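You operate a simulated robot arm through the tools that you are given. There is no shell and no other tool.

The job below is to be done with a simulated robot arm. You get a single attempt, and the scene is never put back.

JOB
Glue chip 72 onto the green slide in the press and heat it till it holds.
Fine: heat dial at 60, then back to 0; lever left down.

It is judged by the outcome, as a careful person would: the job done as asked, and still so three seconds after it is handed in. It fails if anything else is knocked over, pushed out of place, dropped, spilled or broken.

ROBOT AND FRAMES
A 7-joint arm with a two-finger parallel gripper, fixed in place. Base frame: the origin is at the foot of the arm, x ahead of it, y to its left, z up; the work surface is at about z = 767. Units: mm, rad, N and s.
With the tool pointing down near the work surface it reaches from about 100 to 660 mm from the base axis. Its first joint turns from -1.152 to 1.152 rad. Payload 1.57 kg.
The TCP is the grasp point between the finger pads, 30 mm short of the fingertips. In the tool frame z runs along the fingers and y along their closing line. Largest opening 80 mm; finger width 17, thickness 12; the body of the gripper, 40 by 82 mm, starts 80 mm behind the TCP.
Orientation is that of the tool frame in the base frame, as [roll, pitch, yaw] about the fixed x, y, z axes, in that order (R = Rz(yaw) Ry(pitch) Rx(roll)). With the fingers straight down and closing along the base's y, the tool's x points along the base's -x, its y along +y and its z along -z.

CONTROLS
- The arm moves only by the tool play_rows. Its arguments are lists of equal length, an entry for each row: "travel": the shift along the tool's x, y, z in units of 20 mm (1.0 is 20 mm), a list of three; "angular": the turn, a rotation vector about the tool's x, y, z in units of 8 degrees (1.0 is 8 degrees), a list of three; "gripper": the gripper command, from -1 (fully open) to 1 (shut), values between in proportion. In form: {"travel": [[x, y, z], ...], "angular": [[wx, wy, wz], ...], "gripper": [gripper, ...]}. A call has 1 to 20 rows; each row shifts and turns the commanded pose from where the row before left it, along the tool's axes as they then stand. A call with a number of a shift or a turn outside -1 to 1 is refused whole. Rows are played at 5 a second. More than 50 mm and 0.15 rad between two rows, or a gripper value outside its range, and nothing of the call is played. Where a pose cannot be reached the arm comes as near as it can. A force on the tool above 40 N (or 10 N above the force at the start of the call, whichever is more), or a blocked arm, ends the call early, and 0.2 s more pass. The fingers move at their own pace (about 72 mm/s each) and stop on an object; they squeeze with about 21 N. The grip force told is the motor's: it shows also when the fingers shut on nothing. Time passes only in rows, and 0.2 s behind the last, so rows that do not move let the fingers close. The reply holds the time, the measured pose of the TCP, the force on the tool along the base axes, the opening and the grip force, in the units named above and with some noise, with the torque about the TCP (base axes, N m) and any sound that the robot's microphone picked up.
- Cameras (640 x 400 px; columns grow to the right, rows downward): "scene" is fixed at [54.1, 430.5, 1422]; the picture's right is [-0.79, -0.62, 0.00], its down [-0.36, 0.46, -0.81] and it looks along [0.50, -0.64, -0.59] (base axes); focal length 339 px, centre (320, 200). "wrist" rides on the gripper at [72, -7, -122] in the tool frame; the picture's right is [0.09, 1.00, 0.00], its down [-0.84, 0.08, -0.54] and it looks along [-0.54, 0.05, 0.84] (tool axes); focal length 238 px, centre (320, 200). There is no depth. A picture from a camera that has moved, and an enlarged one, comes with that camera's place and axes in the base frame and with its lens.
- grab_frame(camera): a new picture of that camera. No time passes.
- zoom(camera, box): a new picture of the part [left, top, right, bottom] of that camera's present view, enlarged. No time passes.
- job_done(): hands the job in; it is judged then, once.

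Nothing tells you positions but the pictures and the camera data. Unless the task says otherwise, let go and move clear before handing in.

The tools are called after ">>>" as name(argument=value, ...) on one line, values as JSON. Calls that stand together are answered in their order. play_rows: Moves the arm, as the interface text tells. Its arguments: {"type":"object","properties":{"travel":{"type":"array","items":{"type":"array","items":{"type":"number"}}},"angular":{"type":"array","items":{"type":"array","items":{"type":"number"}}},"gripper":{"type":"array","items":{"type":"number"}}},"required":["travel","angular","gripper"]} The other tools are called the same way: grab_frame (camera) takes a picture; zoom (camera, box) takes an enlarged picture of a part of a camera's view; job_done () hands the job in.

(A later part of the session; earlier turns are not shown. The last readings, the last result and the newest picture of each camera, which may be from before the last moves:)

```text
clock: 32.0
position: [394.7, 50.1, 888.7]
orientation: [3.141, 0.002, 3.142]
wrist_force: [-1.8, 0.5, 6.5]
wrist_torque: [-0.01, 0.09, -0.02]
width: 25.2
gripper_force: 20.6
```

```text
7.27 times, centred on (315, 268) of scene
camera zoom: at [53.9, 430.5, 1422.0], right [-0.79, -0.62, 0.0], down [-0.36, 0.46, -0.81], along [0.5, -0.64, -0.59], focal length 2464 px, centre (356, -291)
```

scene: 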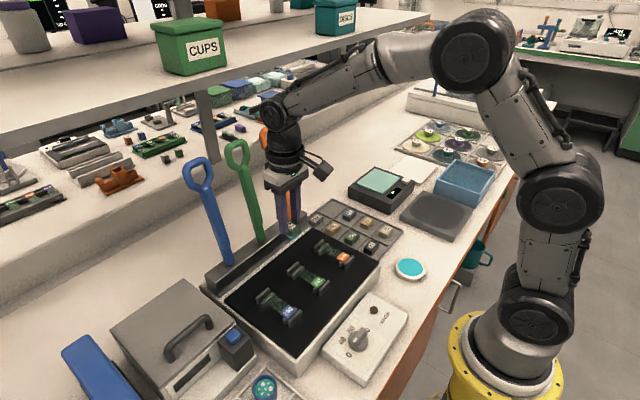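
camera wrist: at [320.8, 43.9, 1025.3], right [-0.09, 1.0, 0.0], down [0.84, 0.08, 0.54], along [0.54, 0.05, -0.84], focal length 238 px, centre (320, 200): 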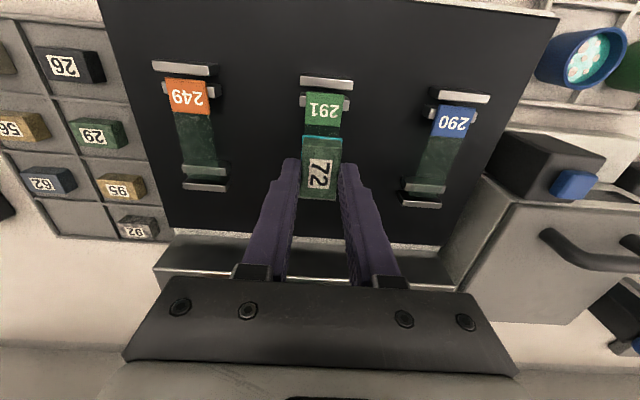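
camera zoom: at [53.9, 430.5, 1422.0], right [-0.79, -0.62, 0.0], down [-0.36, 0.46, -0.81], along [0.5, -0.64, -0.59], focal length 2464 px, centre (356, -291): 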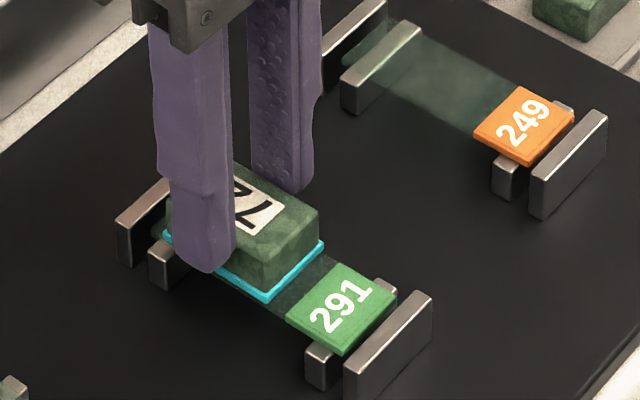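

Contact is made (6.5 N upward), with the chip flat on slide 291. I open the fingers modestly and lift straight up.

>>> play_rows(travel=[[0, 0, 0], [0, 0, 0], [0, 0, 0], [0, 0, 0], [0, 0, 0], [0, 0, -0.5], [0, 0, -1], [0, 0, -1], [0, 0, -1], [0, 0, -1], [0, 0, 0]], angular=[[0, 0, 0], [0, 0, 0], [0, 0, 0], [0, 0, 0], [0, 0, 0], [0, 0, 0], [0, 0, 0], [0, 0, 0], [0, 0, 0], [0, 0, 0], [0, 0, 0]], gripper=[0.2, 0, -0.2, -0.2, -0.2, -0.2, -0.2, -0.2, -0.2, -0.2, -0.2])

>>> zoom(camera="scene", box=[260, 220, 370, 300])

>>> grab_frame(camera="wrist")

```text
clock: 34.4
position: [396.4, 50.1, 978.5]
orientation: [-3.141, -0.001, -3.141]
wrist_force: [-0.1, 0.0, -0.2]
wrist_torque: [0.05, -0.03, -0.02]
width: 47.9
gripper_force: 0.1
```

```text
5.00 times, centred on (315, 260) of scene
camera zoom: at [54.1, 430.5, 1422.0], right [-0.79, -0.62, 0.0], down [-0.36, 0.46, -0.81], along [0.5, -0.64, -0.59], focal length 1694 px, centre (345, -100)
```

zoom: 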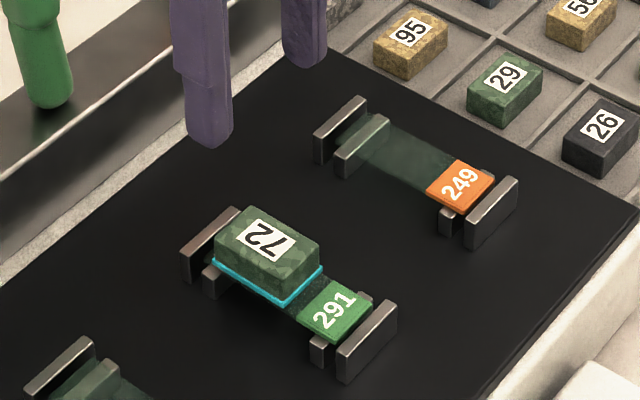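

```text
taken
camera wrist: at [325.8, 43.6, 1101.5], right [-0.09, 1.0, 0.0], down [0.84, 0.08, 0.54], along [0.54, 0.05, -0.84], focal length 238 px, centre (320, 200)
```

wrist: 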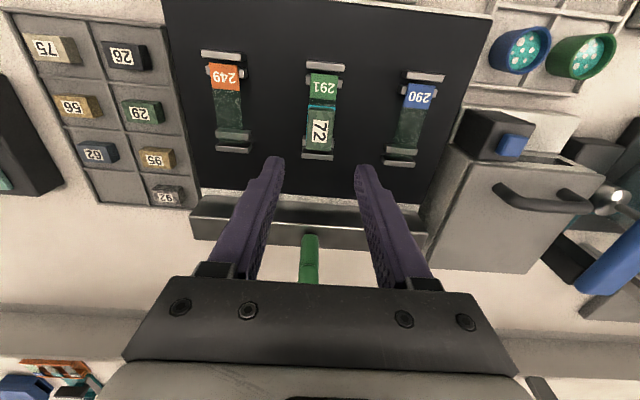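

Chip 72 sits squarely on slide 291. Next is the green lever (base near (531,49,870), loop near (560,50,1097)). I rise and pitch the tool forward to see it and prepare a grip on its shaft.

>>> play_rows(travel=[[0, 0, -1], [0, 0, -1], [0, 0, -1], [0, 0, -1], [-1, 0, 0], [-0.8, 0, 0], [0, 0, 0], [0, 0, 0], [0, 0, 0], [0, 0, 0], [0, 0, 0], [0, 0, 0], [0, 0, 0], [0, 0, 0], [0, 0, 0]], angular=[[0, 0, 0], [0, 0, 0], [0, 0, 0], [0, 0, 0], [0, 0, 0], [0, 0, 0], [0, -0.9375, 0], [0, -0.9375, 0], [0, -0.9375, 0], [0, -0.9375, 0], [0, -0.9375, 0], [0, -0.9375, 0], [0, -0.9375, 0], [0, -0.9375, 0], [0, 0, 0]], gripper=[-0.2, -0.2, -0.2, -0.2, -0.2, -0.2, -0.2, -0.2, -0.2, -0.2, -0.2, -0.2, -0.2, -0.2, -0.2])

>>> grab_frame(camera="wrist")

>>> grab_frame(camera="scene")

```text
clock: 37.6
position: [430.6, 49.4, 1058.0]
orientation: [3.139, 1.05, 3.139]
wrist_force: [0.3, -0.1, 0.1]
wrist_torque: [0.05, -0.01, 0.0]
width: 47.9
gripper_force: 0.0
```

```text
taken
camera wrist: at [290.0, 42.9, 1057.1], right [-0.05, 1.0, -0.08], down [-0.05, 0.08, 1.0], along [1.0, 0.05, 0.05], focal length 238 px, centre (320, 200)
```

wrist: 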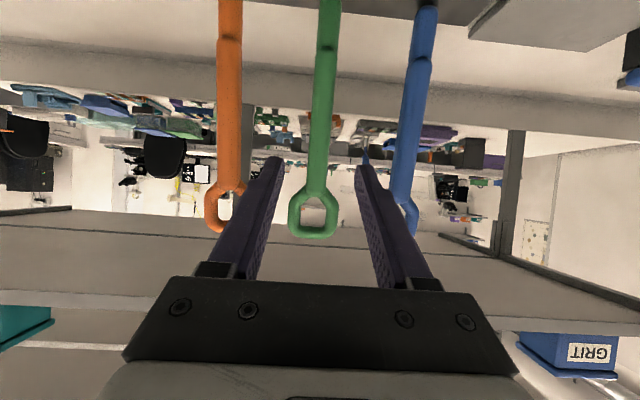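

```text
taken
```

scene: 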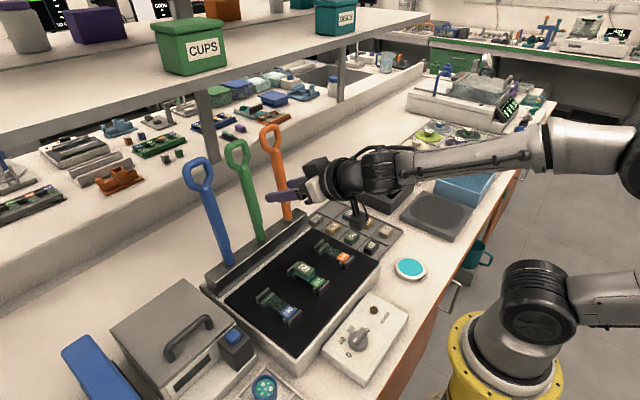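

The tool now points forward at the green lever, whose shaft (about 26 mm across) is centred at y ≈ 51. I advance with the fingers open on either side of the shaft just below the loop.

>>> play_rows(travel=[[0, 0, 0], [-0.304, 0.014, 0.893], [-0.304, 0.014, 0.893], [-0.304, 0.014, 0.893], [-0.304, 0.014, 0.893], [0, 0, 0]], angular=[[0, 0, 0], [0, 0, 0], [0, 0, 0], [0, 0, 0], [0, 0, 0], [0, 0, 0]], gripper=[-0.5, -0.5, -0.5, -0.5, -0.5, -0.5])

>>> grab_frame(camera="wrist")

>>> zoom(camera="scene", box=[180, 100, 340, 220])

```text
clock: 39.0
position: [506.8, 50.4, 1040.5]
orientation: [-3.141, 1.047, 3.139]
wrist_force: [-0.6, 0.4, 0.8]
wrist_torque: [0.0, -0.03, 0.02]
width: 60.0
gripper_force: 0.0
```

```text
taken
camera wrist: at [365.2, 44.3, 1040.5], right [-0.04, 1.0, -0.08], down [-0.05, 0.08, 1.0], along [1.0, 0.05, 0.05], focal length 238 px, centre (320, 200)
```

wrist: 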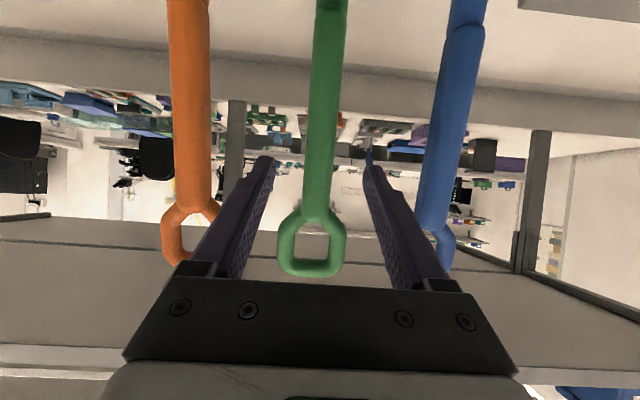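

```text
3.33 times, centred on (260, 160) of scene
camera zoom: at [54.1, 430.5, 1422.0], right [-0.79, -0.62, 0.0], down [-0.36, 0.46, -0.81], along [0.5, -0.64, -0.59], focal length 1129 px, centre (520, 333)
```

zoom: 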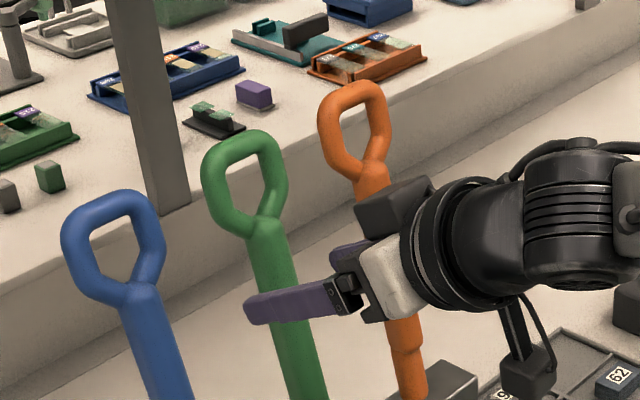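

I'll zoom in to measure how far the shaft is before gripping.

>>> zoom(camera="wrist", box=[150, 90, 490, 290])

>>> zoom(camera="scene", box=[220, 150, 300, 210])

```text
1.88 times, centred on (320, 190) of wrist
camera zoom: at [365.2, 44.3, 1040.5], right [-0.04, 1.0, -0.08], down [-0.05, 0.08, 1.0], along [1.0, 0.05, 0.05], focal length 449 px, centre (320, 219)
```

zoom: 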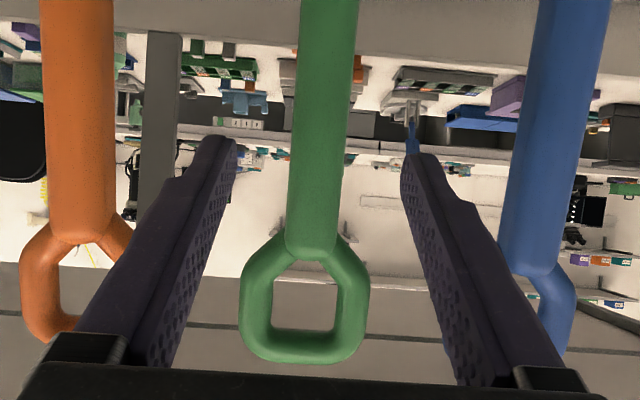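

```text
6.67 times, centred on (260, 180) of scene
camera zoom: at [54.1, 430.5, 1422.0], right [-0.79, -0.62, 0.0], down [-0.36, 0.46, -0.81], along [0.5, -0.64, -0.59], focal length 2258 px, centre (720, 333)
```

zoom: 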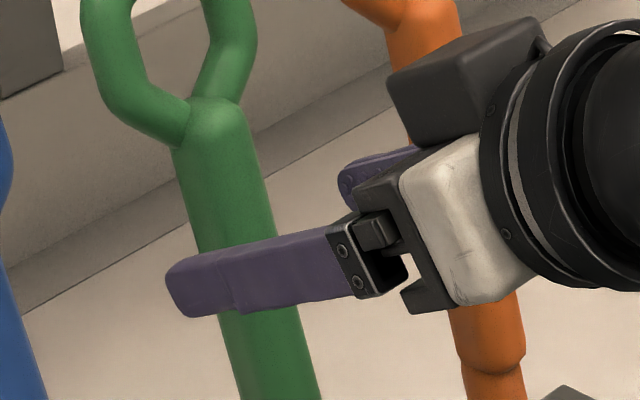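

The shaft lies at about (547,51,1025) and is centred between the fingers. I advance about 31 mm and close on it.

>>> play_rows(travel=[[-0.168, 0.0, 0.765], [-0.168, 0.0, 0.765], [0, 0, 0], [0, 0, 0], [0, 0, 0], [0, 0, 0], [0, 0, 0]], angular=[[0, 0, 0], [0, 0, 0], [0, 0, 0], [0, 0, 0], [0, 0, 0], [0, 0, 0], [0, 0, 0]], gripper=[-0.5, -0.5, -0.5, 1, 1, 1, 1])

>>> grab_frame(camera="wrist")

>>> zoom(camera="scene", box=[180, 100, 340, 220])

```text
clock: 40.6
position: [535.5, 49.1, 1032.5]
orientation: [-3.142, 1.047, 3.14]
wrist_force: [3.2, -5.6, -2.8]
wrist_torque: [0.02, -0.44, 0.01]
width: 21.8
gripper_force: 34.8
```

```text
taken
camera wrist: at [395.0, 43.7, 1032.2], right [-0.04, 1.0, -0.08], down [-0.05, 0.08, 1.0], along [1.0, 0.05, 0.05], focal length 238 px, centre (320, 200)
```

wrist: 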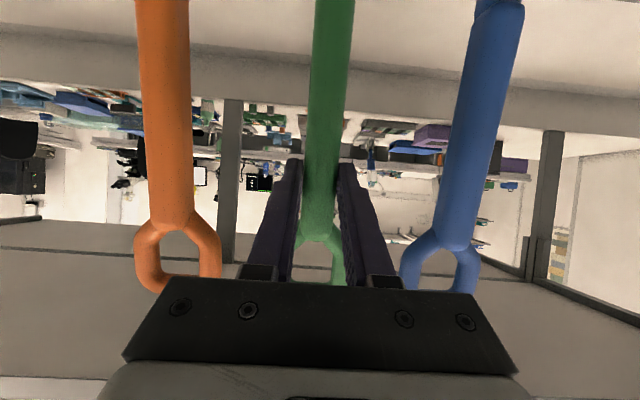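

```text
3.33 times, centred on (260, 160) of scene
camera zoom: at [54.2, 430.3, 1422.0], right [-0.79, -0.62, 0.0], down [-0.36, 0.46, -0.81], along [0.5, -0.64, -0.59], focal length 1129 px, centre (520, 333)
```

zoom: 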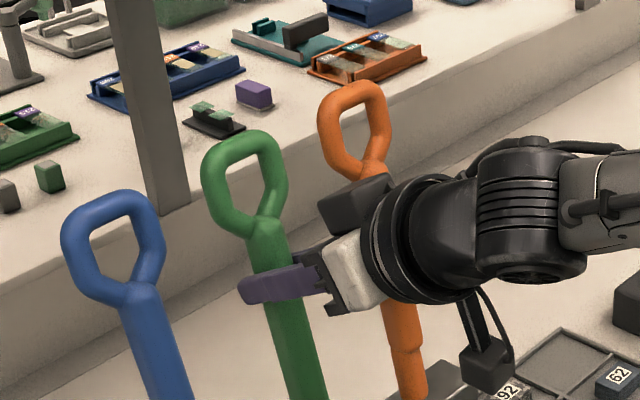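

The fingers hold the 22 mm shaft firmly. I start pulling it towards me along an arc about the rail, just the first 15° to feel the resistance.

>>> play_rows(travel=[[0.328, 0, -0.688], [0.419, 0, -0.628], [0.508, 0, -0.557], [0, 0, 0]], angular=[[0, 0.4167, 0], [0, 0.4167, 0], [0, 0.4167, 0], [0, 0, 0]], gripper=[1, 1, 1, 1])

>>> grab_frame(camera="scene")

>>> grab_frame(camera="wrist")

```text
clock: 41.6
position: [489.7, 49.4, 1033.6]
orientation: [-3.141, 0.875, 3.138]
wrist_force: [5.9, -22.0, 5.0]
wrist_torque: [-0.15, -1.04, -0.23]
width: 21.7
gripper_force: 35.1
```

```text
taken
```

scene: 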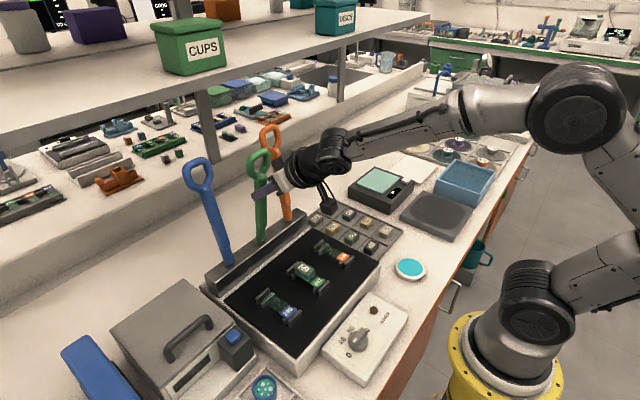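

```text
taken
camera wrist: at [351.0, 44.0, 1057.5], right [-0.06, 1.0, -0.07], down [0.12, 0.08, 0.99], along [0.99, 0.05, -0.13], focal length 238 px, centre (320, 200)
```

wrist: 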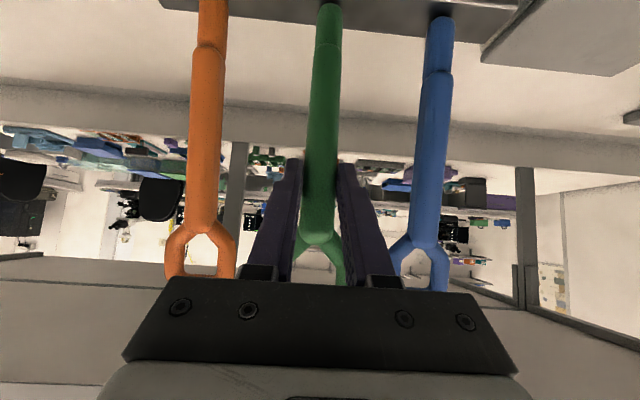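

The lever follows. There's a sideways force of 22 N, so I'll ease the tool 1 mm towards -y and check that it drops.

>>> play_rows(travel=[[0, -0.05, 0], [0, 0, 0]], angular=[[0, 0, 0], [0, 0, 0]], gripper=[1, 1])

```text
clock: 42.2
position: [489.8, 50.8, 1033.1]
orientation: [-3.141, 0.875, 3.141]
wrist_force: [-5.9, -15.6, 11.0]
wrist_torque: [-0.25, 0.29, -0.15]
width: 22.0
gripper_force: 35.0
```

>>> play_rows(travel=[[0, -0.1, 0], [0, 0, 0]], angular=[[0, 0, 0], [0, 0, 0]], gripper=[1, 1])

```text
clock: 42.8
position: [490.8, 49.8, 1032.1]
orientation: [3.136, 0.874, 3.141]
wrist_force: [-6.6, 3.2, 10.1]
wrist_torque: [0.02, 0.57, -0.15]
width: 21.6
gripper_force: 34.6
```

The side load is gone. I continue the arc in steps.

>>> play_rows(travel=[[0.584, 0, -0.47], [0.644, 0, -0.376], [0.694, 0, -0.277], [0.724, 0, -0.164], [0, 0, 0]], angular=[[0, 0.4167, 0], [0, 0.4167, 0], [0, 0.4167, 0], [0, 0.4167, 0], [0, 0, 0]], gripper=[1, 1, 1, 1, 1])

>>> zoom(camera="scene", box=[160, 100, 400, 300])

```text
clock: 44.0
position: [433.7, 50.6, 1013.4]
orientation: [3.141, 0.642, 3.141]
wrist_force: [5.7, 18.9, 1.1]
wrist_torque: [0.1, -0.99, 0.29]
width: 21.8
gripper_force: 34.9
```

```text
2.00 times, centred on (280, 200) of scene
camera zoom: at [54.2, 431.1, 1421.8], right [-0.79, -0.62, 0.0], down [-0.36, 0.46, -0.81], along [0.5, -0.64, -0.59], focal length 678 px, centre (400, 200)
```

zoom: 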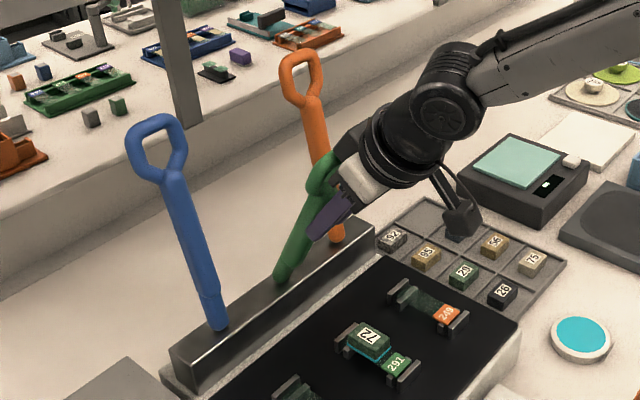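

The lever is past vertical and following. I rebalance sideways by about 2 mm and continue.

>>> play_rows(travel=[[0, 0.1, 0], [0, 0, 0]], angular=[[0, 0, 0], [0, 0, 0]], gripper=[1, 1])

```text
clock: 44.6
position: [434.4, 50.2, 1014.5]
orientation: [-3.141, 0.643, 3.138]
wrist_force: [-2.0, 8.5, 8.8]
wrist_torque: [0.15, -0.69, 0.11]
width: 21.5
gripper_force: 34.6
```

>>> play_rows(travel=[[0.737, 0.02, -0.056], [0.746, 0.02, 0.06], [0.724, 0, 0.165], [0, 0, 0]], angular=[[0, 0.4167, 0], [0, 0.4167, 0], [0, 0.4167, 0], [0, 0, 0]], gripper=[1, 1, 1, 1])

>>> zoom(camera="scene", box=[200, 120, 400, 300])

>>> grab_frame(camera="wrist")

```text
clock: 45.6
position: [396.9, 48.4, 986.5]
orientation: [-3.141, 0.463, 3.139]
wrist_force: [-1.2, -0.4, -1.7]
wrist_torque: [0.04, -0.09, 0.01]
width: 0.1
gripper_force: 20.7
```

```text
2.22 times, centred on (300, 210) of scene
camera zoom: at [54.1, 430.5, 1422.0], right [-0.79, -0.62, 0.0], down [-0.36, 0.46, -0.81], along [0.5, -0.64, -0.59], focal length 753 px, centre (364, 178)
```

zoom: 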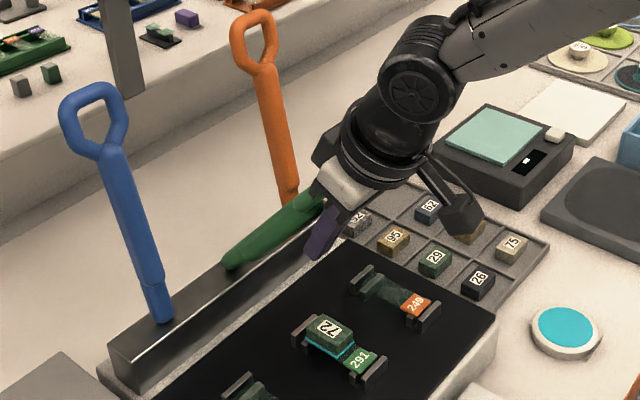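

```text
taken
camera wrist: at [278.8, 43.4, 1063.5], right [-0.08, 1.0, -0.04], down [0.51, 0.08, 0.86], along [0.86, 0.05, -0.51], focal length 238 px, centre (320, 200)
```

wrist: 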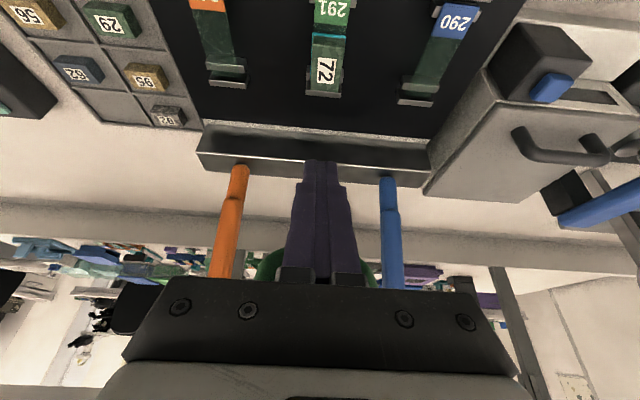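

The shaft slipped out of the fingers; the lever now stands at an angle behind them. I look closely before going on.

>>> zoom(camera="scene", box=[250, 160, 370, 260])

>>> zoom(camera="wrist", box=[220, 100, 420, 300])

```text
4.00 times, centred on (310, 210) of scene
camera zoom: at [54.1, 430.5, 1422.0], right [-0.79, -0.62, 0.0], down [-0.36, 0.46, -0.81], along [0.5, -0.64, -0.59], focal length 1355 px, centre (360, 160)
```

zoom: 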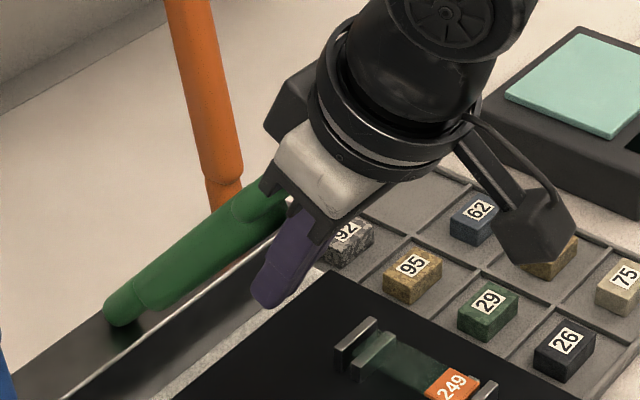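

```text
2.00 times, centred on (320, 200) of wrist
camera zoom: at [278.8, 43.4, 1063.5], right [-0.08, 1.0, -0.04], down [0.51, 0.08, 0.86], along [0.86, 0.05, -0.51], focal length 477 px, centre (320, 200)
```

zoom: 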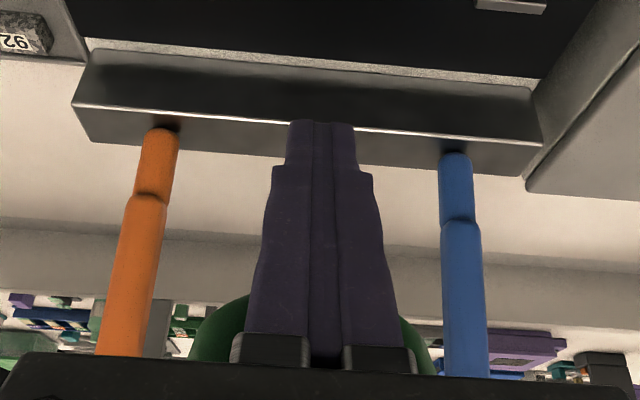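

The lever rests at about 40° past vertical, on the far side of the shut fingers. I back away from it, straighten the tool and rise, so that I can press it down from above with the closed fingertips.

>>> play_rows(travel=[[0.894, 0, -0.447], [0.894, 0, -0.447], [0.894, 0, -0.447], [0.894, 0, -0.447], [0.894, 0, -0.447], [0, 0, 0], [0, 0, 0], [0, 0, 0], [0, 0, 0], [0, 0, -1], [0, 0, -1], [0, 0, -1], [0, 0, -1], [0, 0, -1], [0, 0, -1], [0, 0, 0]], angular=[[0, 0, 0], [0, 0, 0], [0, 0, 0], [0, 0, 0], [0, 0, 0], [0, 0.83, 0], [0, 0.83, 0], [0, 0.83, 0], [0, 0.83, 0], [0, 0, 0], [0, 0, 0], [0, 0, 0], [0, 0, 0], [0, 0, 0], [0, 0, 0], [0, 0, 0]], gripper=[1, 1, 1, 1, 1, 1, 1, 1, 1, 1, 1, 1, 1, 1, 1, 1])

>>> grab_frame(camera="wrist")

>>> zoom(camera="scene", box=[160, 80, 400, 300])

```text
clock: 49.0
position: [297.4, 49.1, 1107.6]
orientation: [3.141, 0.002, 3.141]
wrist_force: [-0.3, -0.1, 0.1]
wrist_torque: [0.01, 0.02, 0.0]
width: 0.0
gripper_force: 21.8
```

```text
taken
camera wrist: at [226.2, 44.1, 1229.9], right [-0.09, 1.0, 0.0], down [0.84, 0.08, 0.54], along [0.54, 0.05, -0.84], focal length 238 px, centre (320, 200)
```

wrist: 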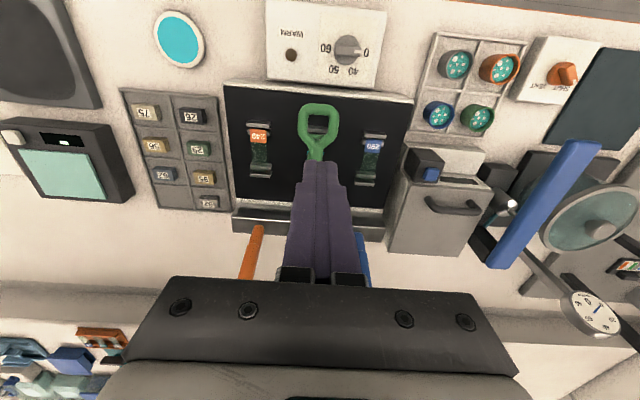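

```text
1.82 times, centred on (280, 190) of scene
camera zoom: at [54.1, 430.5, 1422.0], right [-0.79, -0.62, 0.0], down [-0.36, 0.46, -0.81], along [0.5, -0.64, -0.59], focal length 616 px, centre (393, 218)
```

zoom: 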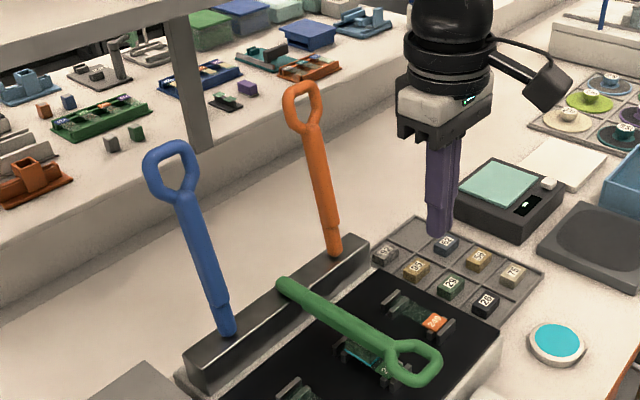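

The lever followed the fingers and has dropped down onto the chip. I check how it lies and whether the chip moved.

>>> zoom(camera="scene", box=[250, 210, 350, 290])

>>> zoom(camera="wrist", box=[220, 70, 420, 220])

```text
5.00 times, centred on (300, 250) of scene
camera zoom: at [54.1, 430.5, 1422.0], right [-0.79, -0.62, 0.0], down [-0.36, 0.46, -0.81], along [0.5, -0.64, -0.59], focal length 1694 px, centre (420, -50)
```

zoom: 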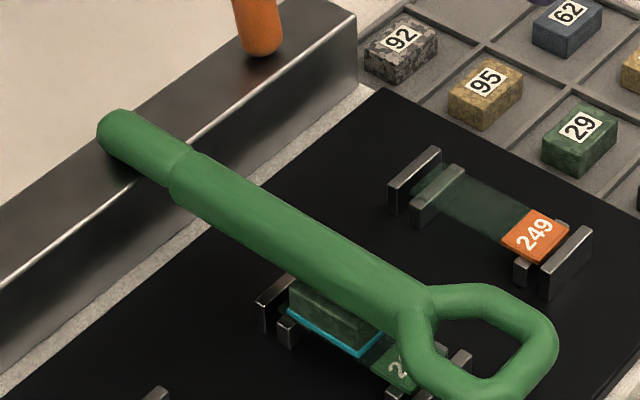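

```text
2.67 times, centred on (320, 145) of wrist
camera zoom: at [226.2, 44.1, 1229.9], right [-0.09, 1.0, 0.0], down [0.84, 0.08, 0.54], along [0.54, 0.05, -0.84], focal length 636 px, centre (320, 347)
```

zoom: 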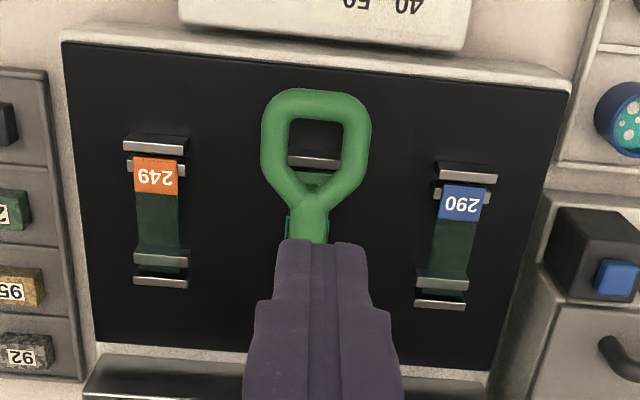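

The lever lies on the chip, roughly 7–10° above horizontal. I'll press it gently from above with the closed fingertips to make sure it is fully down.

>>> play_rows(travel=[[-1, 0.03, 0], [-1, 0.02, 0], [-1, 0, 0], [-0.45, 0, 0], [0, 0, 1], [0, 0, 1], [0, 0, 1], [0, 0, 1], [0, 0, 1], [0, 0, 1], [0, 0, 1], [0, 0, 1], [0, 0, 0]], angular=[[0, 0, 0], [0, 0, 0], [0, 0, 0], [0, 0, 0], [0, 0, 0], [0, 0, 0], [0, 0, 0], [0, 0, 0], [0, 0, 0], [0, 0, 0], [0, 0, 0], [0, 0, 0], [0, 0, 0]], gripper=[1, 1, 1, 1, 1, 1, 1, 1, 1, 1, 1, 1, 1])

>>> zoom(camera="scene", box=[250, 200, 370, 290])

>>> grab_frame(camera="wrist")

```text
clock: 51.8
position: [367.2, 51.8, 945.3]
orientation: [-3.141, 0.002, 3.141]
wrist_force: [0.0, -0.6, -0.2]
wrist_torque: [0.02, -0.02, -0.03]
width: 0.0
gripper_force: 21.0
```

```text
4.44 times, centred on (310, 245) of scene
camera zoom: at [54.1, 430.5, 1422.0], right [-0.79, -0.62, 0.0], down [-0.36, 0.46, -0.81], along [0.5, -0.64, -0.59], focal length 1506 px, centre (364, 0)
```

zoom: 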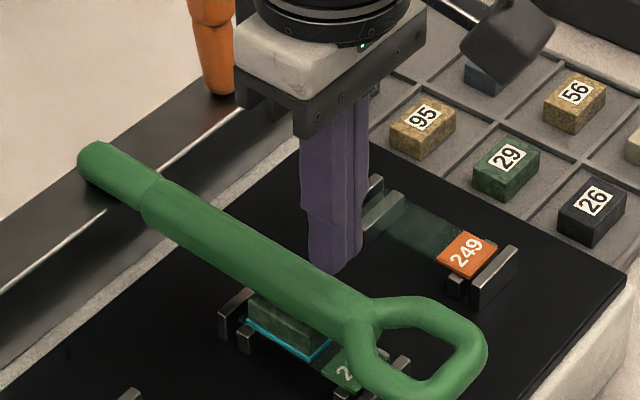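

```text
taken
camera wrist: at [295.9, 45.7, 1067.6], right [-0.09, 1.0, 0.0], down [0.84, 0.08, 0.54], along [0.54, 0.05, -0.84], focal length 238 px, centre (320, 200)
```

wrist: 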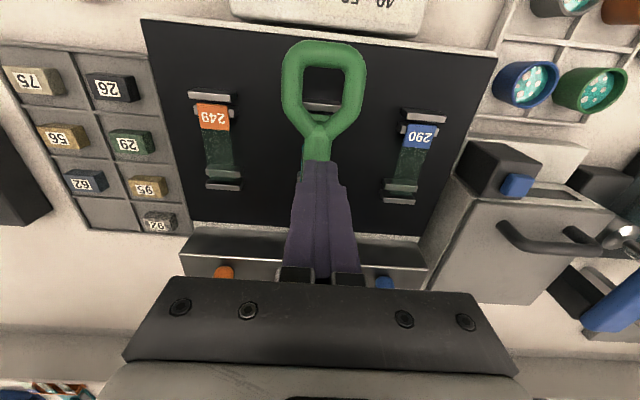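

>>> play_rows(travel=[[0, -0.05, 0.3], [0, 0, 0.2], [0, 0, 0]], angular=[[0, 0, 0], [0, 0, 0], [0, 0, 0]], gripper=[1, 1, 1])

>>> zoom(camera="scene", box=[280, 220, 350, 290])

```text
clock: 52.6
position: [367.5, 50.7, 935.9]
orientation: [3.14, 0.001, 3.14]
wrist_force: [0.0, -0.4, 0.8]
wrist_torque: [0.02, -0.01, 0.01]
width: 0.0
gripper_force: 21.5
```

```text
5.71 times, centred on (315, 255) of scene
camera zoom: at [54.1, 430.5, 1422.0], right [-0.79, -0.62, 0.0], down [-0.36, 0.46, -0.81], along [0.5, -0.64, -0.59], focal length 1936 px, centre (349, -114)
```

zoom: 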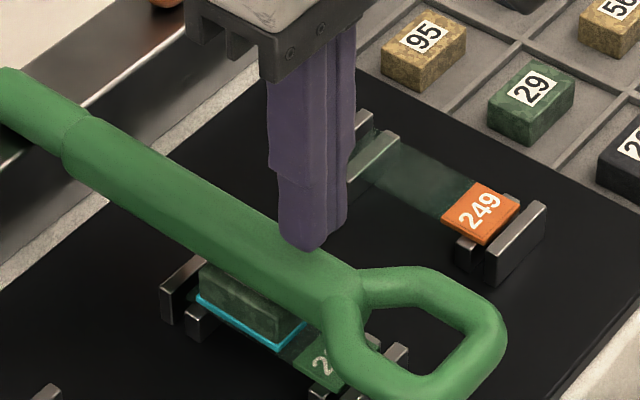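

Still free of contact; I lower in small steps.

>>> play_rows(travel=[[0, 0, 0.2], [0, 0, 0]], angular=[[0, 0, 0], [0, 0, 0]], gripper=[1, 1])

>>> play_rows(travel=[[0, 0, 0.15], [0, 0, 0]], angular=[[0, 0, 0], [0, 0, 0]], gripper=[1, 1])

```text
clock: 53.2
position: [367.5, 50.2, 932.2]
orientation: [-3.14, 0.0, 3.139]
wrist_force: [1.2, -1.0, -0.5]
wrist_torque: [0.0, 0.0, 0.03]
width: 0.1
gripper_force: 21.4
```

```text
clock: 53.8
position: [367.5, 50.2, 930.2]
orientation: [3.14, 0.001, 3.14]
wrist_force: [-0.5, 0.3, 0.6]
wrist_torque: [0.02, -0.02, 0.03]
width: 0.0
gripper_force: 21.7
```

>>> play_rows(travel=[[0, 0, 0.15], [0, 0, 0]], angular=[[0, 0, 0], [0, 0, 0]], gripper=[1, 1])

>>> zoom(camera="scene", box=[280, 220, 350, 290])

```text
clock: 54.4
position: [366.9, 49.5, 926.5]
orientation: [3.141, 0.001, 3.141]
wrist_force: [0.2, 0.5, 0.0]
wrist_torque: [0.0, -0.03, -0.01]
width: 0.1
gripper_force: 20.8
```

```text
5.71 times, centred on (315, 255) of scene
camera zoom: at [54.1, 430.5, 1422.0], right [-0.79, -0.62, 0.0], down [-0.36, 0.46, -0.81], along [0.5, -0.64, -0.59], focal length 1936 px, centre (349, -114)
```

zoom: 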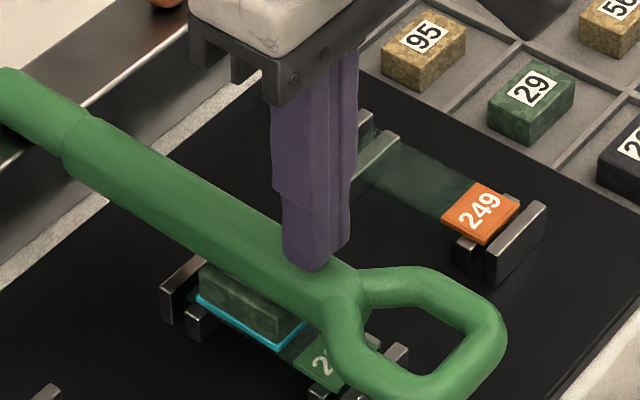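

>>> play_rows(travel=[[0, 0, 0.1], [0, 0, 0]], angular=[[0, 0, 0], [0, 0, 0]], gripper=[1, 1])

>>> play_rows(travel=[[0, 0, 0.1], [0, 0, 0]], angular=[[0, 0, 0], [0, 0, 0]], gripper=[1, 1])

```text
clock: 55.0
position: [367.5, 50.8, 924.5]
orientation: [3.142, 0.002, 3.141]
wrist_force: [0.8, 0.6, 0.2]
wrist_torque: [-0.03, -0.02, 0.03]
width: 0.0
gripper_force: 21.8
```

```text
clock: 55.6
position: [366.5, 50.4, 922.9]
orientation: [-3.141, 0.001, -3.141]
wrist_force: [0.1, 0.6, 0.5]
wrist_torque: [-0.01, 0.03, -0.01]
width: 0.0
gripper_force: 21.4
```

>>> play_rows(travel=[[0, 0, 0.1], [0, 0, 0]], angular=[[0, 0, 0], [0, 0, 0]], gripper=[1, 1])

>>> play_rows(travel=[[0, 0, 0.1], [0, 0, 0]], angular=[[0, 0, 0], [0, 0, 0]], gripper=[1, 1])

>>> zoom(camera="scene", box=[280, 220, 350, 290])

```text
clock: 56.2
position: [367.2, 50.7, 920.0]
orientation: [-3.141, 0.003, -3.141]
wrist_force: [-4.3, -1.4, 8.3]
wrist_torque: [-0.01, 0.05, -0.01]
width: 0.0
gripper_force: 21.6
```

```text
clock: 56.8
position: [366.6, 49.6, 919.0]
orientation: [-3.141, 0.004, 3.141]
wrist_force: [-15.5, -2.7, 31.0]
wrist_torque: [-0.11, 0.22, -0.01]
width: 0.0
gripper_force: 21.2
```

```text
5.71 times, centred on (315, 255) of scene
camera zoom: at [53.3, 430.4, 1422.0], right [-0.79, -0.62, 0.0], down [-0.36, 0.46, -0.81], along [0.5, -0.64, -0.59], focal length 1936 px, centre (349, -114)
```

zoom: 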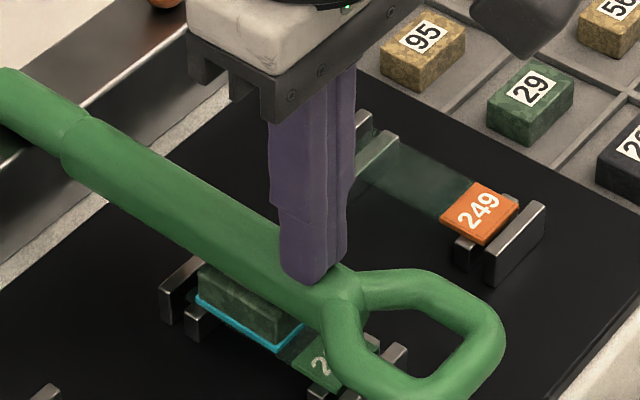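

The lever is firmly at its stop (31 N with no give), so it is fully down. I lift off and move over to view the heat dial.

>>> play_rows(travel=[[0, 0, -0.5], [0, 0, -1], [0, 0, -1], [0, 0, -1], [0, 0, -1], [1, 0.35, 0], [1, 0.35, 0], [1, 0.35, 0], [1, 0.35, 0], [0.85, 0.3, 0], [0, 0, 0]], angular=[[0, 0, 0], [0, 0, 0], [0, 0, 0], [0, 0, 0], [0, 0, 0], [0, 0, 0], [0, 0, 0], [0, 0, 0], [0, 0, 0], [0, 0, 0], [0, 0, 0]], gripper=[1, 1, 1, 1, 1, 1, 1, 1, 1, 1, 1])

>>> grab_frame(camera="wrist")

>>> zoom(camera="wrist", box=[220, 20, 420, 145])

>>> zoom(camera="scene", box=[240, 210, 400, 330])

```text
clock: 59.2
position: [269.7, 84.2, 1007.0]
orientation: [3.14, 0.001, 3.139]
wrist_force: [-0.8, 0.1, 0.1]
wrist_torque: [-0.04, -0.01, 0.0]
width: 0.0
gripper_force: 21.3
```

```text
taken
camera wrist: at [198.4, 78.4, 1130.7], right [-0.09, 1.0, 0.0], down [0.84, 0.08, 0.54], along [0.54, 0.05, -0.84], focal length 238 px, centre (320, 200)
```

wrist: 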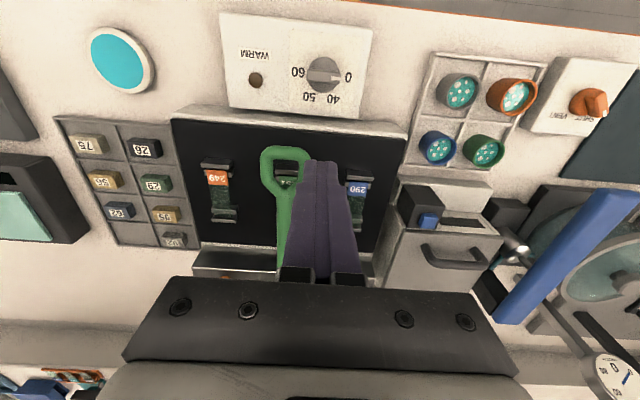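

```text
3.20 times, centred on (320, 82) of wrist
camera zoom: at [198.4, 78.4, 1130.7], right [-0.09, 1.0, 0.0], down [0.84, 0.08, 0.54], along [0.54, 0.05, -0.84], focal length 763 px, centre (320, 576)
```

zoom: 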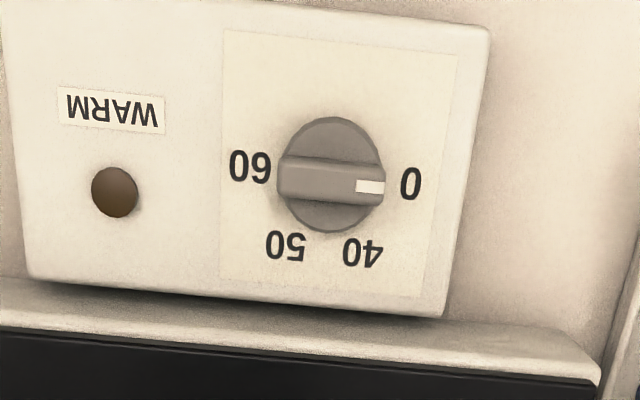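

```text
3.33 times, centred on (320, 270) of scene
camera zoom: at [54.1, 430.5, 1422.0], right [-0.79, -0.62, 0.0], down [-0.36, 0.46, -0.81], along [0.5, -0.64, -0.59], focal length 1129 px, centre (320, -33)
```

zoom: 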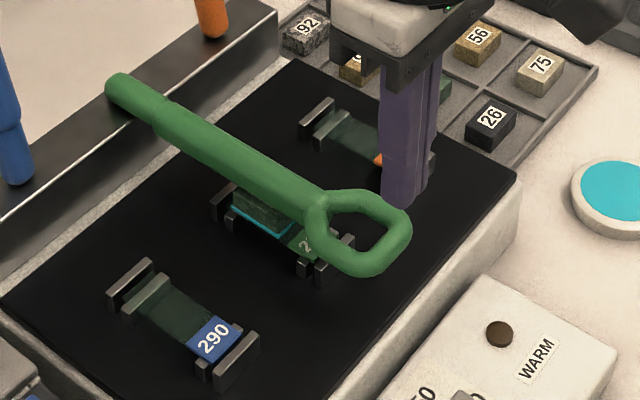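

The dial's marks sit 60° apart: 0 towards +y, 60 towards −y, so 0→60 is a half-turn clockwise from above. Its axis is at (226,85). I move over it, turn the tool −90° so the fingers straddle the bar, and lower partway.

>>> play_rows(travel=[[1, 0.0125, 0], [1, 0.0125, 0], [0.185, 0, 0], [0, 0, 0], [0, 0, 0], [0, 0, 0], [0, 0, 0], [0, 0, 0], [0, 0, 0], [0, 0, 0], [0, 0, 0], [0, 0, 0], [0, 0, 0], [0, 0, 0], [0, 0, 0], [0, 0, 1], [0, 0, 1], [0, 0, 1], [0, 0, 1], [0, 0, 1]], angular=[[0, 0, 0], [0, 0, 0], [0, 0, 0], [0, 0, -0.9375], [0, 0, -0.9375], [0, 0, -0.9375], [0, 0, -0.9375], [0, 0, -0.9375], [0, 0, -0.9375], [0, 0, -0.9375], [0, 0, -0.9375], [0, 0, -0.9375], [0, 0, -0.9375], [0, 0, -0.9375], [0, 0, -0.9375], [0, 0, 0], [0, 0, 0], [0, 0, 0], [0, 0, 0], [0, 0, 0]], gripper=[1, 1, 1, 0.1, 0.1, 0.1, 0.1, 0.1, 0.1, 0.1, 0.1, 0.1, 0.1, 0.1, 0.1, 0.1, 0.1, 0.1, 0.1, 0.1])

>>> grab_frame(camera="wrist")

>>> zoom(camera="wrist", box=[240, 80, 400, 180])

>>> grab_frame(camera="scene")

```text
clock: 63.4
position: [227.1, 84.7, 908.0]
orientation: [-3.139, 0.0, -1.57]
wrist_force: [-0.6, -1.0, 0.2]
wrist_torque: [-0.02, 0.04, 0.01]
width: 35.9
gripper_force: 0.0
```

```text
taken
camera wrist: at [233.5, 13.7, 1029.8], right [-1.0, -0.09, 0.0], down [-0.08, 0.84, 0.54], along [-0.05, 0.54, -0.84], focal length 238 px, centre (320, 200)
```

wrist: 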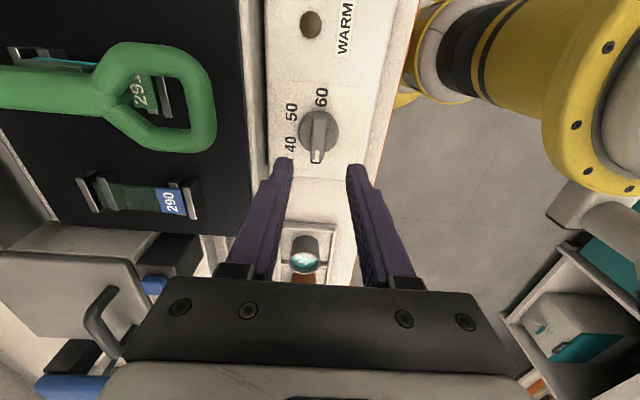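

```text
4.00 times, centred on (320, 130) of wrist
camera zoom: at [233.5, 13.7, 1029.8], right [-1.0, -0.09, 0.0], down [-0.08, 0.84, 0.54], along [-0.05, 0.54, -0.84], focal length 953 px, centre (320, 480)
```

zoom: 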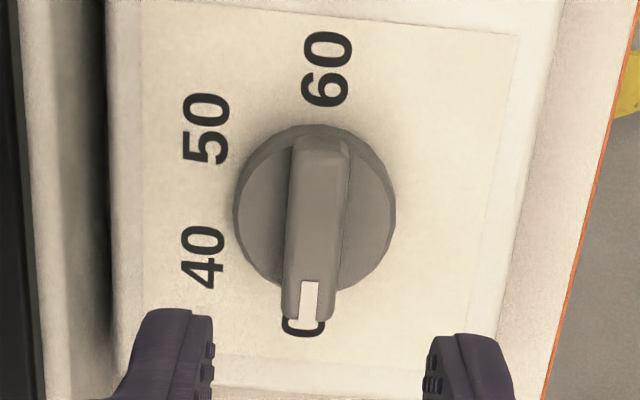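

```text
taken
```

scene: 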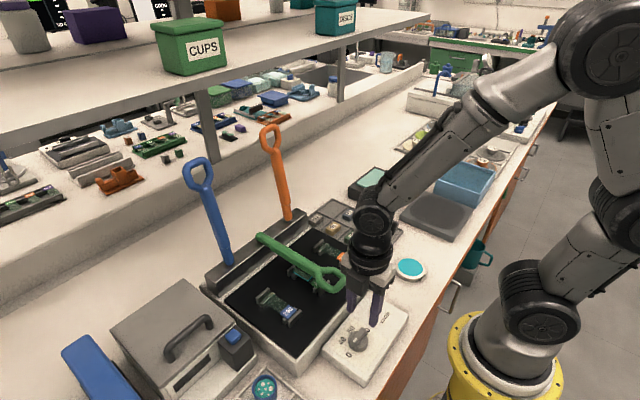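

The bar is centred between the fingers at x ≈ 228, its top near z 808. I lower to just around the bar.

>>> play_rows(travel=[[0, -0.03, 1], [0, 0, 1], [0, 0, 1], [0, 0, 0.7], [0, 0, 0]], angular=[[0, 0, 0], [0, 0, 0], [0, 0, 0], [0, 0, 0], [0, 0, 0]], gripper=[0.1, 0.1, 0.1, 0.1, 0.1])

>>> zoom(camera="wrist", box=[240, 100, 400, 220])

>>> zoom(camera="scene", box=[310, 280, 410, 370])

```text
clock: 64.6
position: [227.0, 83.9, 833.5]
orientation: [-3.137, 0.001, -1.572]
wrist_force: [-2.7, -2.1, 8.0]
wrist_torque: [-0.08, -0.08, -0.03]
width: 35.5
gripper_force: 0.0
```

```text
3.33 times, centred on (320, 160) of wrist
camera zoom: at [234.2, 12.3, 955.6], right [-1.0, -0.09, 0.0], down [-0.08, 0.84, 0.54], along [-0.05, 0.54, -0.84], focal length 794 px, centre (320, 333)
```

zoom: 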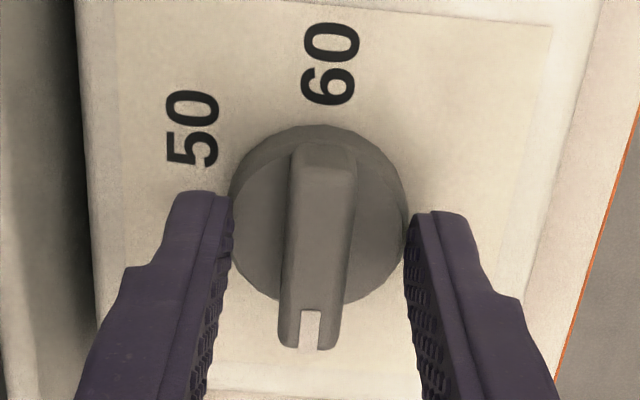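

```text
4.44 times, centred on (360, 325) of scene
camera zoom: at [54.0, 430.5, 1422.0], right [-0.79, -0.62, 0.0], down [-0.36, 0.46, -0.81], along [0.5, -0.64, -0.59], focal length 1506 px, centre (142, -356)
```

zoom: 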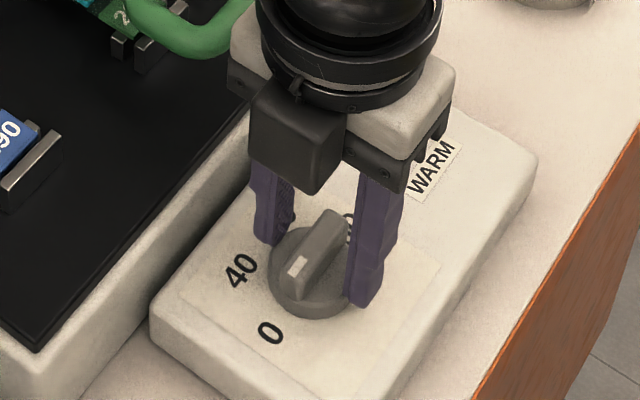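

The fingertips just touch the dial's disc (8 N). I raise 3 mm, shift 3 mm to the dial's centre, then close on the bar.

>>> play_rows(travel=[[0, 0, -0.15], [0.14, -0.03, 0], [0, 0, 0], [0, 0, 0], [0, 0, 0], [0, 0, 0]], angular=[[0, 0, 0], [0, 0, 0], [0, 0, 0], [0, 0, 0], [0, 0, 0], [0, 0, 0]], gripper=[0.1, 0.1, 1, 1, 1, 1])

>>> zoom(camera="wrist", box=[240, 100, 400, 220])

>>> zoom(camera="scene", box=[310, 280, 410, 370])

```text
clock: 66.0
position: [228.3, 81.9, 835.7]
orientation: [-3.138, 0.0, -1.571]
wrist_force: [4.2, -2.5, -3.5]
wrist_torque: [-0.03, 0.04, -0.01]
width: 12.9
gripper_force: 29.7
```

```text
3.33 times, centred on (320, 160) of wrist
camera zoom: at [235.0, 10.4, 958.5], right [-1.0, -0.09, 0.0], down [-0.08, 0.84, 0.54], along [-0.05, 0.54, -0.84], focal length 794 px, centre (320, 333)
```

zoom: 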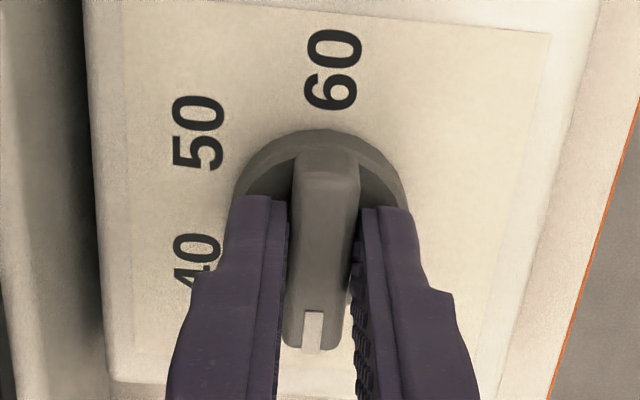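

```text
4.44 times, centred on (360, 325) of scene
camera zoom: at [54.2, 430.5, 1422.0], right [-0.79, -0.62, 0.0], down [-0.36, 0.46, -0.81], along [0.5, -0.64, -0.59], focal length 1506 px, centre (142, -356)
```

zoom: 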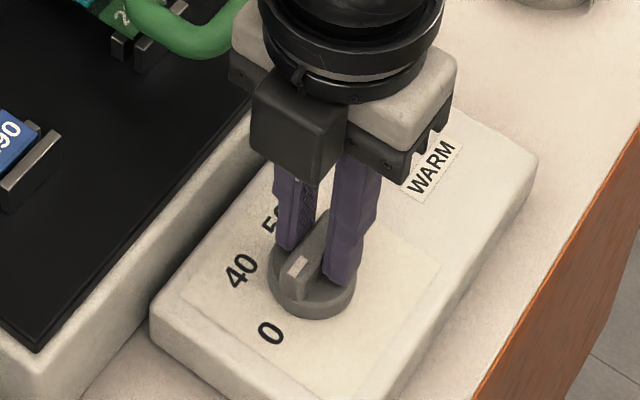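

The bar is held (12.9 mm). I start turning clockwise by 30° and watch the forces.

>>> play_rows(travel=[[0, 0, 0], [0, 0, 0], [0, 0, 0], [0, 0, 0], [0, 0, 0]], angular=[[0, 0, 0.9375], [0, 0, 0.9375], [0, 0, 0.9375], [0, 0, 0.9375], [0, 0, 0]], gripper=[1, 1, 1, 1, 1])

>>> zoom(camera="wrist", box=[240, 100, 400, 220])

>>> zoom(camera="scene", box=[310, 280, 410, 370])

```text
clock: 67.2
position: [226.4, 82.2, 835.9]
orientation: [3.141, -0.001, -2.096]
wrist_force: [-11.6, 28.3, -21.1]
wrist_torque: [0.62, 0.09, 0.04]
width: 13.0
gripper_force: 30.2
```

```text
3.33 times, centred on (320, 160) of wrist
camera zoom: at [197.2, 17.1, 959.1], right [-0.91, 0.42, 0.0], down [0.35, 0.76, 0.54], along [0.23, 0.49, -0.84], focal length 794 px, centre (320, 333)
```

zoom: 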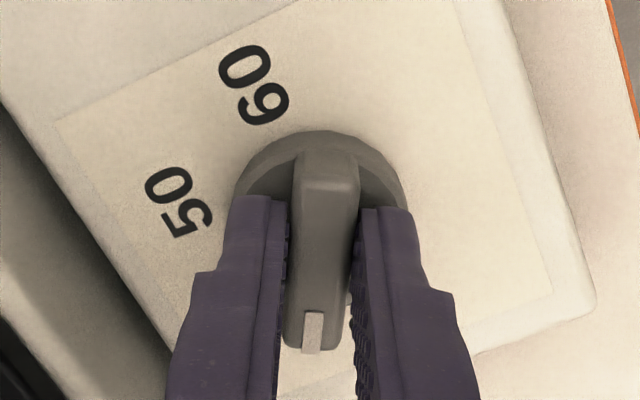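

```text
4.44 times, centred on (360, 325) of scene
camera zoom: at [53.9, 431.2, 1421.7], right [-0.79, -0.62, 0.0], down [-0.36, 0.46, -0.81], along [0.5, -0.64, -0.59], focal length 1506 px, centre (142, -356)
```

zoom: 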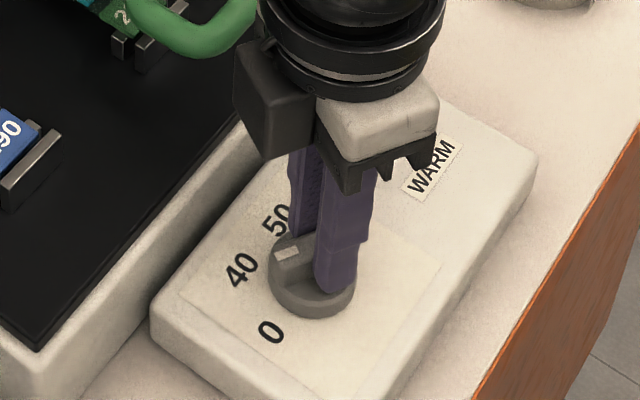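

The dial turns; there's some side load (28 N in y), so I shift the tool along it to relieve and recheck.

>>> play_rows(travel=[[-0.075, 0.09, 0.05], [0, 0, 0]], angular=[[0, 0, 0], [0, 0, 0]], gripper=[1, 1])

```text
clock: 67.8
position: [228.1, 83.2, 836.1]
orientation: [3.14, -0.003, -2.096]
wrist_force: [-4.1, -28.3, 10.5]
wrist_torque: [-0.7, 0.19, -0.02]
width: 12.8
gripper_force: 29.5
```

>>> play_rows(travel=[[0.048, -0.0275, -0.017], [0, 0, 0]], angular=[[0, 0, 0], [0, 0, 0]], gripper=[1, 1])

```text
clock: 68.4
position: [227.6, 81.8, 835.2]
orientation: [-3.141, 0.0, -2.095]
wrist_force: [-4.3, -15.9, 1.6]
wrist_torque: [-0.96, 0.53, -0.02]
width: 12.7
gripper_force: 30.0
```

>>> play_rows(travel=[[0.024, -0.008, 0], [0, 0, 0], [0, 0, 0], [0, 0, 0]], angular=[[0, 0, 0], [0, 0, 0.9375], [0, 0, 0.9375], [0, 0, 0]], gripper=[1, 1, 1, 1])

```text
clock: 69.4
position: [227.1, 82.6, 836.3]
orientation: [3.141, 0.0, -2.358]
wrist_force: [-20.6, 19.9, -3.6]
wrist_torque: [1.16, -0.15, 0.07]
width: 12.8
gripper_force: 29.8
```

>>> play_rows(travel=[[0, 0.05, 0], [0, 0, 0]], angular=[[0, 0, 0], [0, 0, 0]], gripper=[1, 1])

```text
clock: 70.0
position: [225.5, 83.0, 836.3]
orientation: [-3.141, 0.0, -2.354]
wrist_force: [-5.1, -1.3, -24.6]
wrist_torque: [0.21, -0.08, -0.02]
width: 12.6
gripper_force: 29.7
```

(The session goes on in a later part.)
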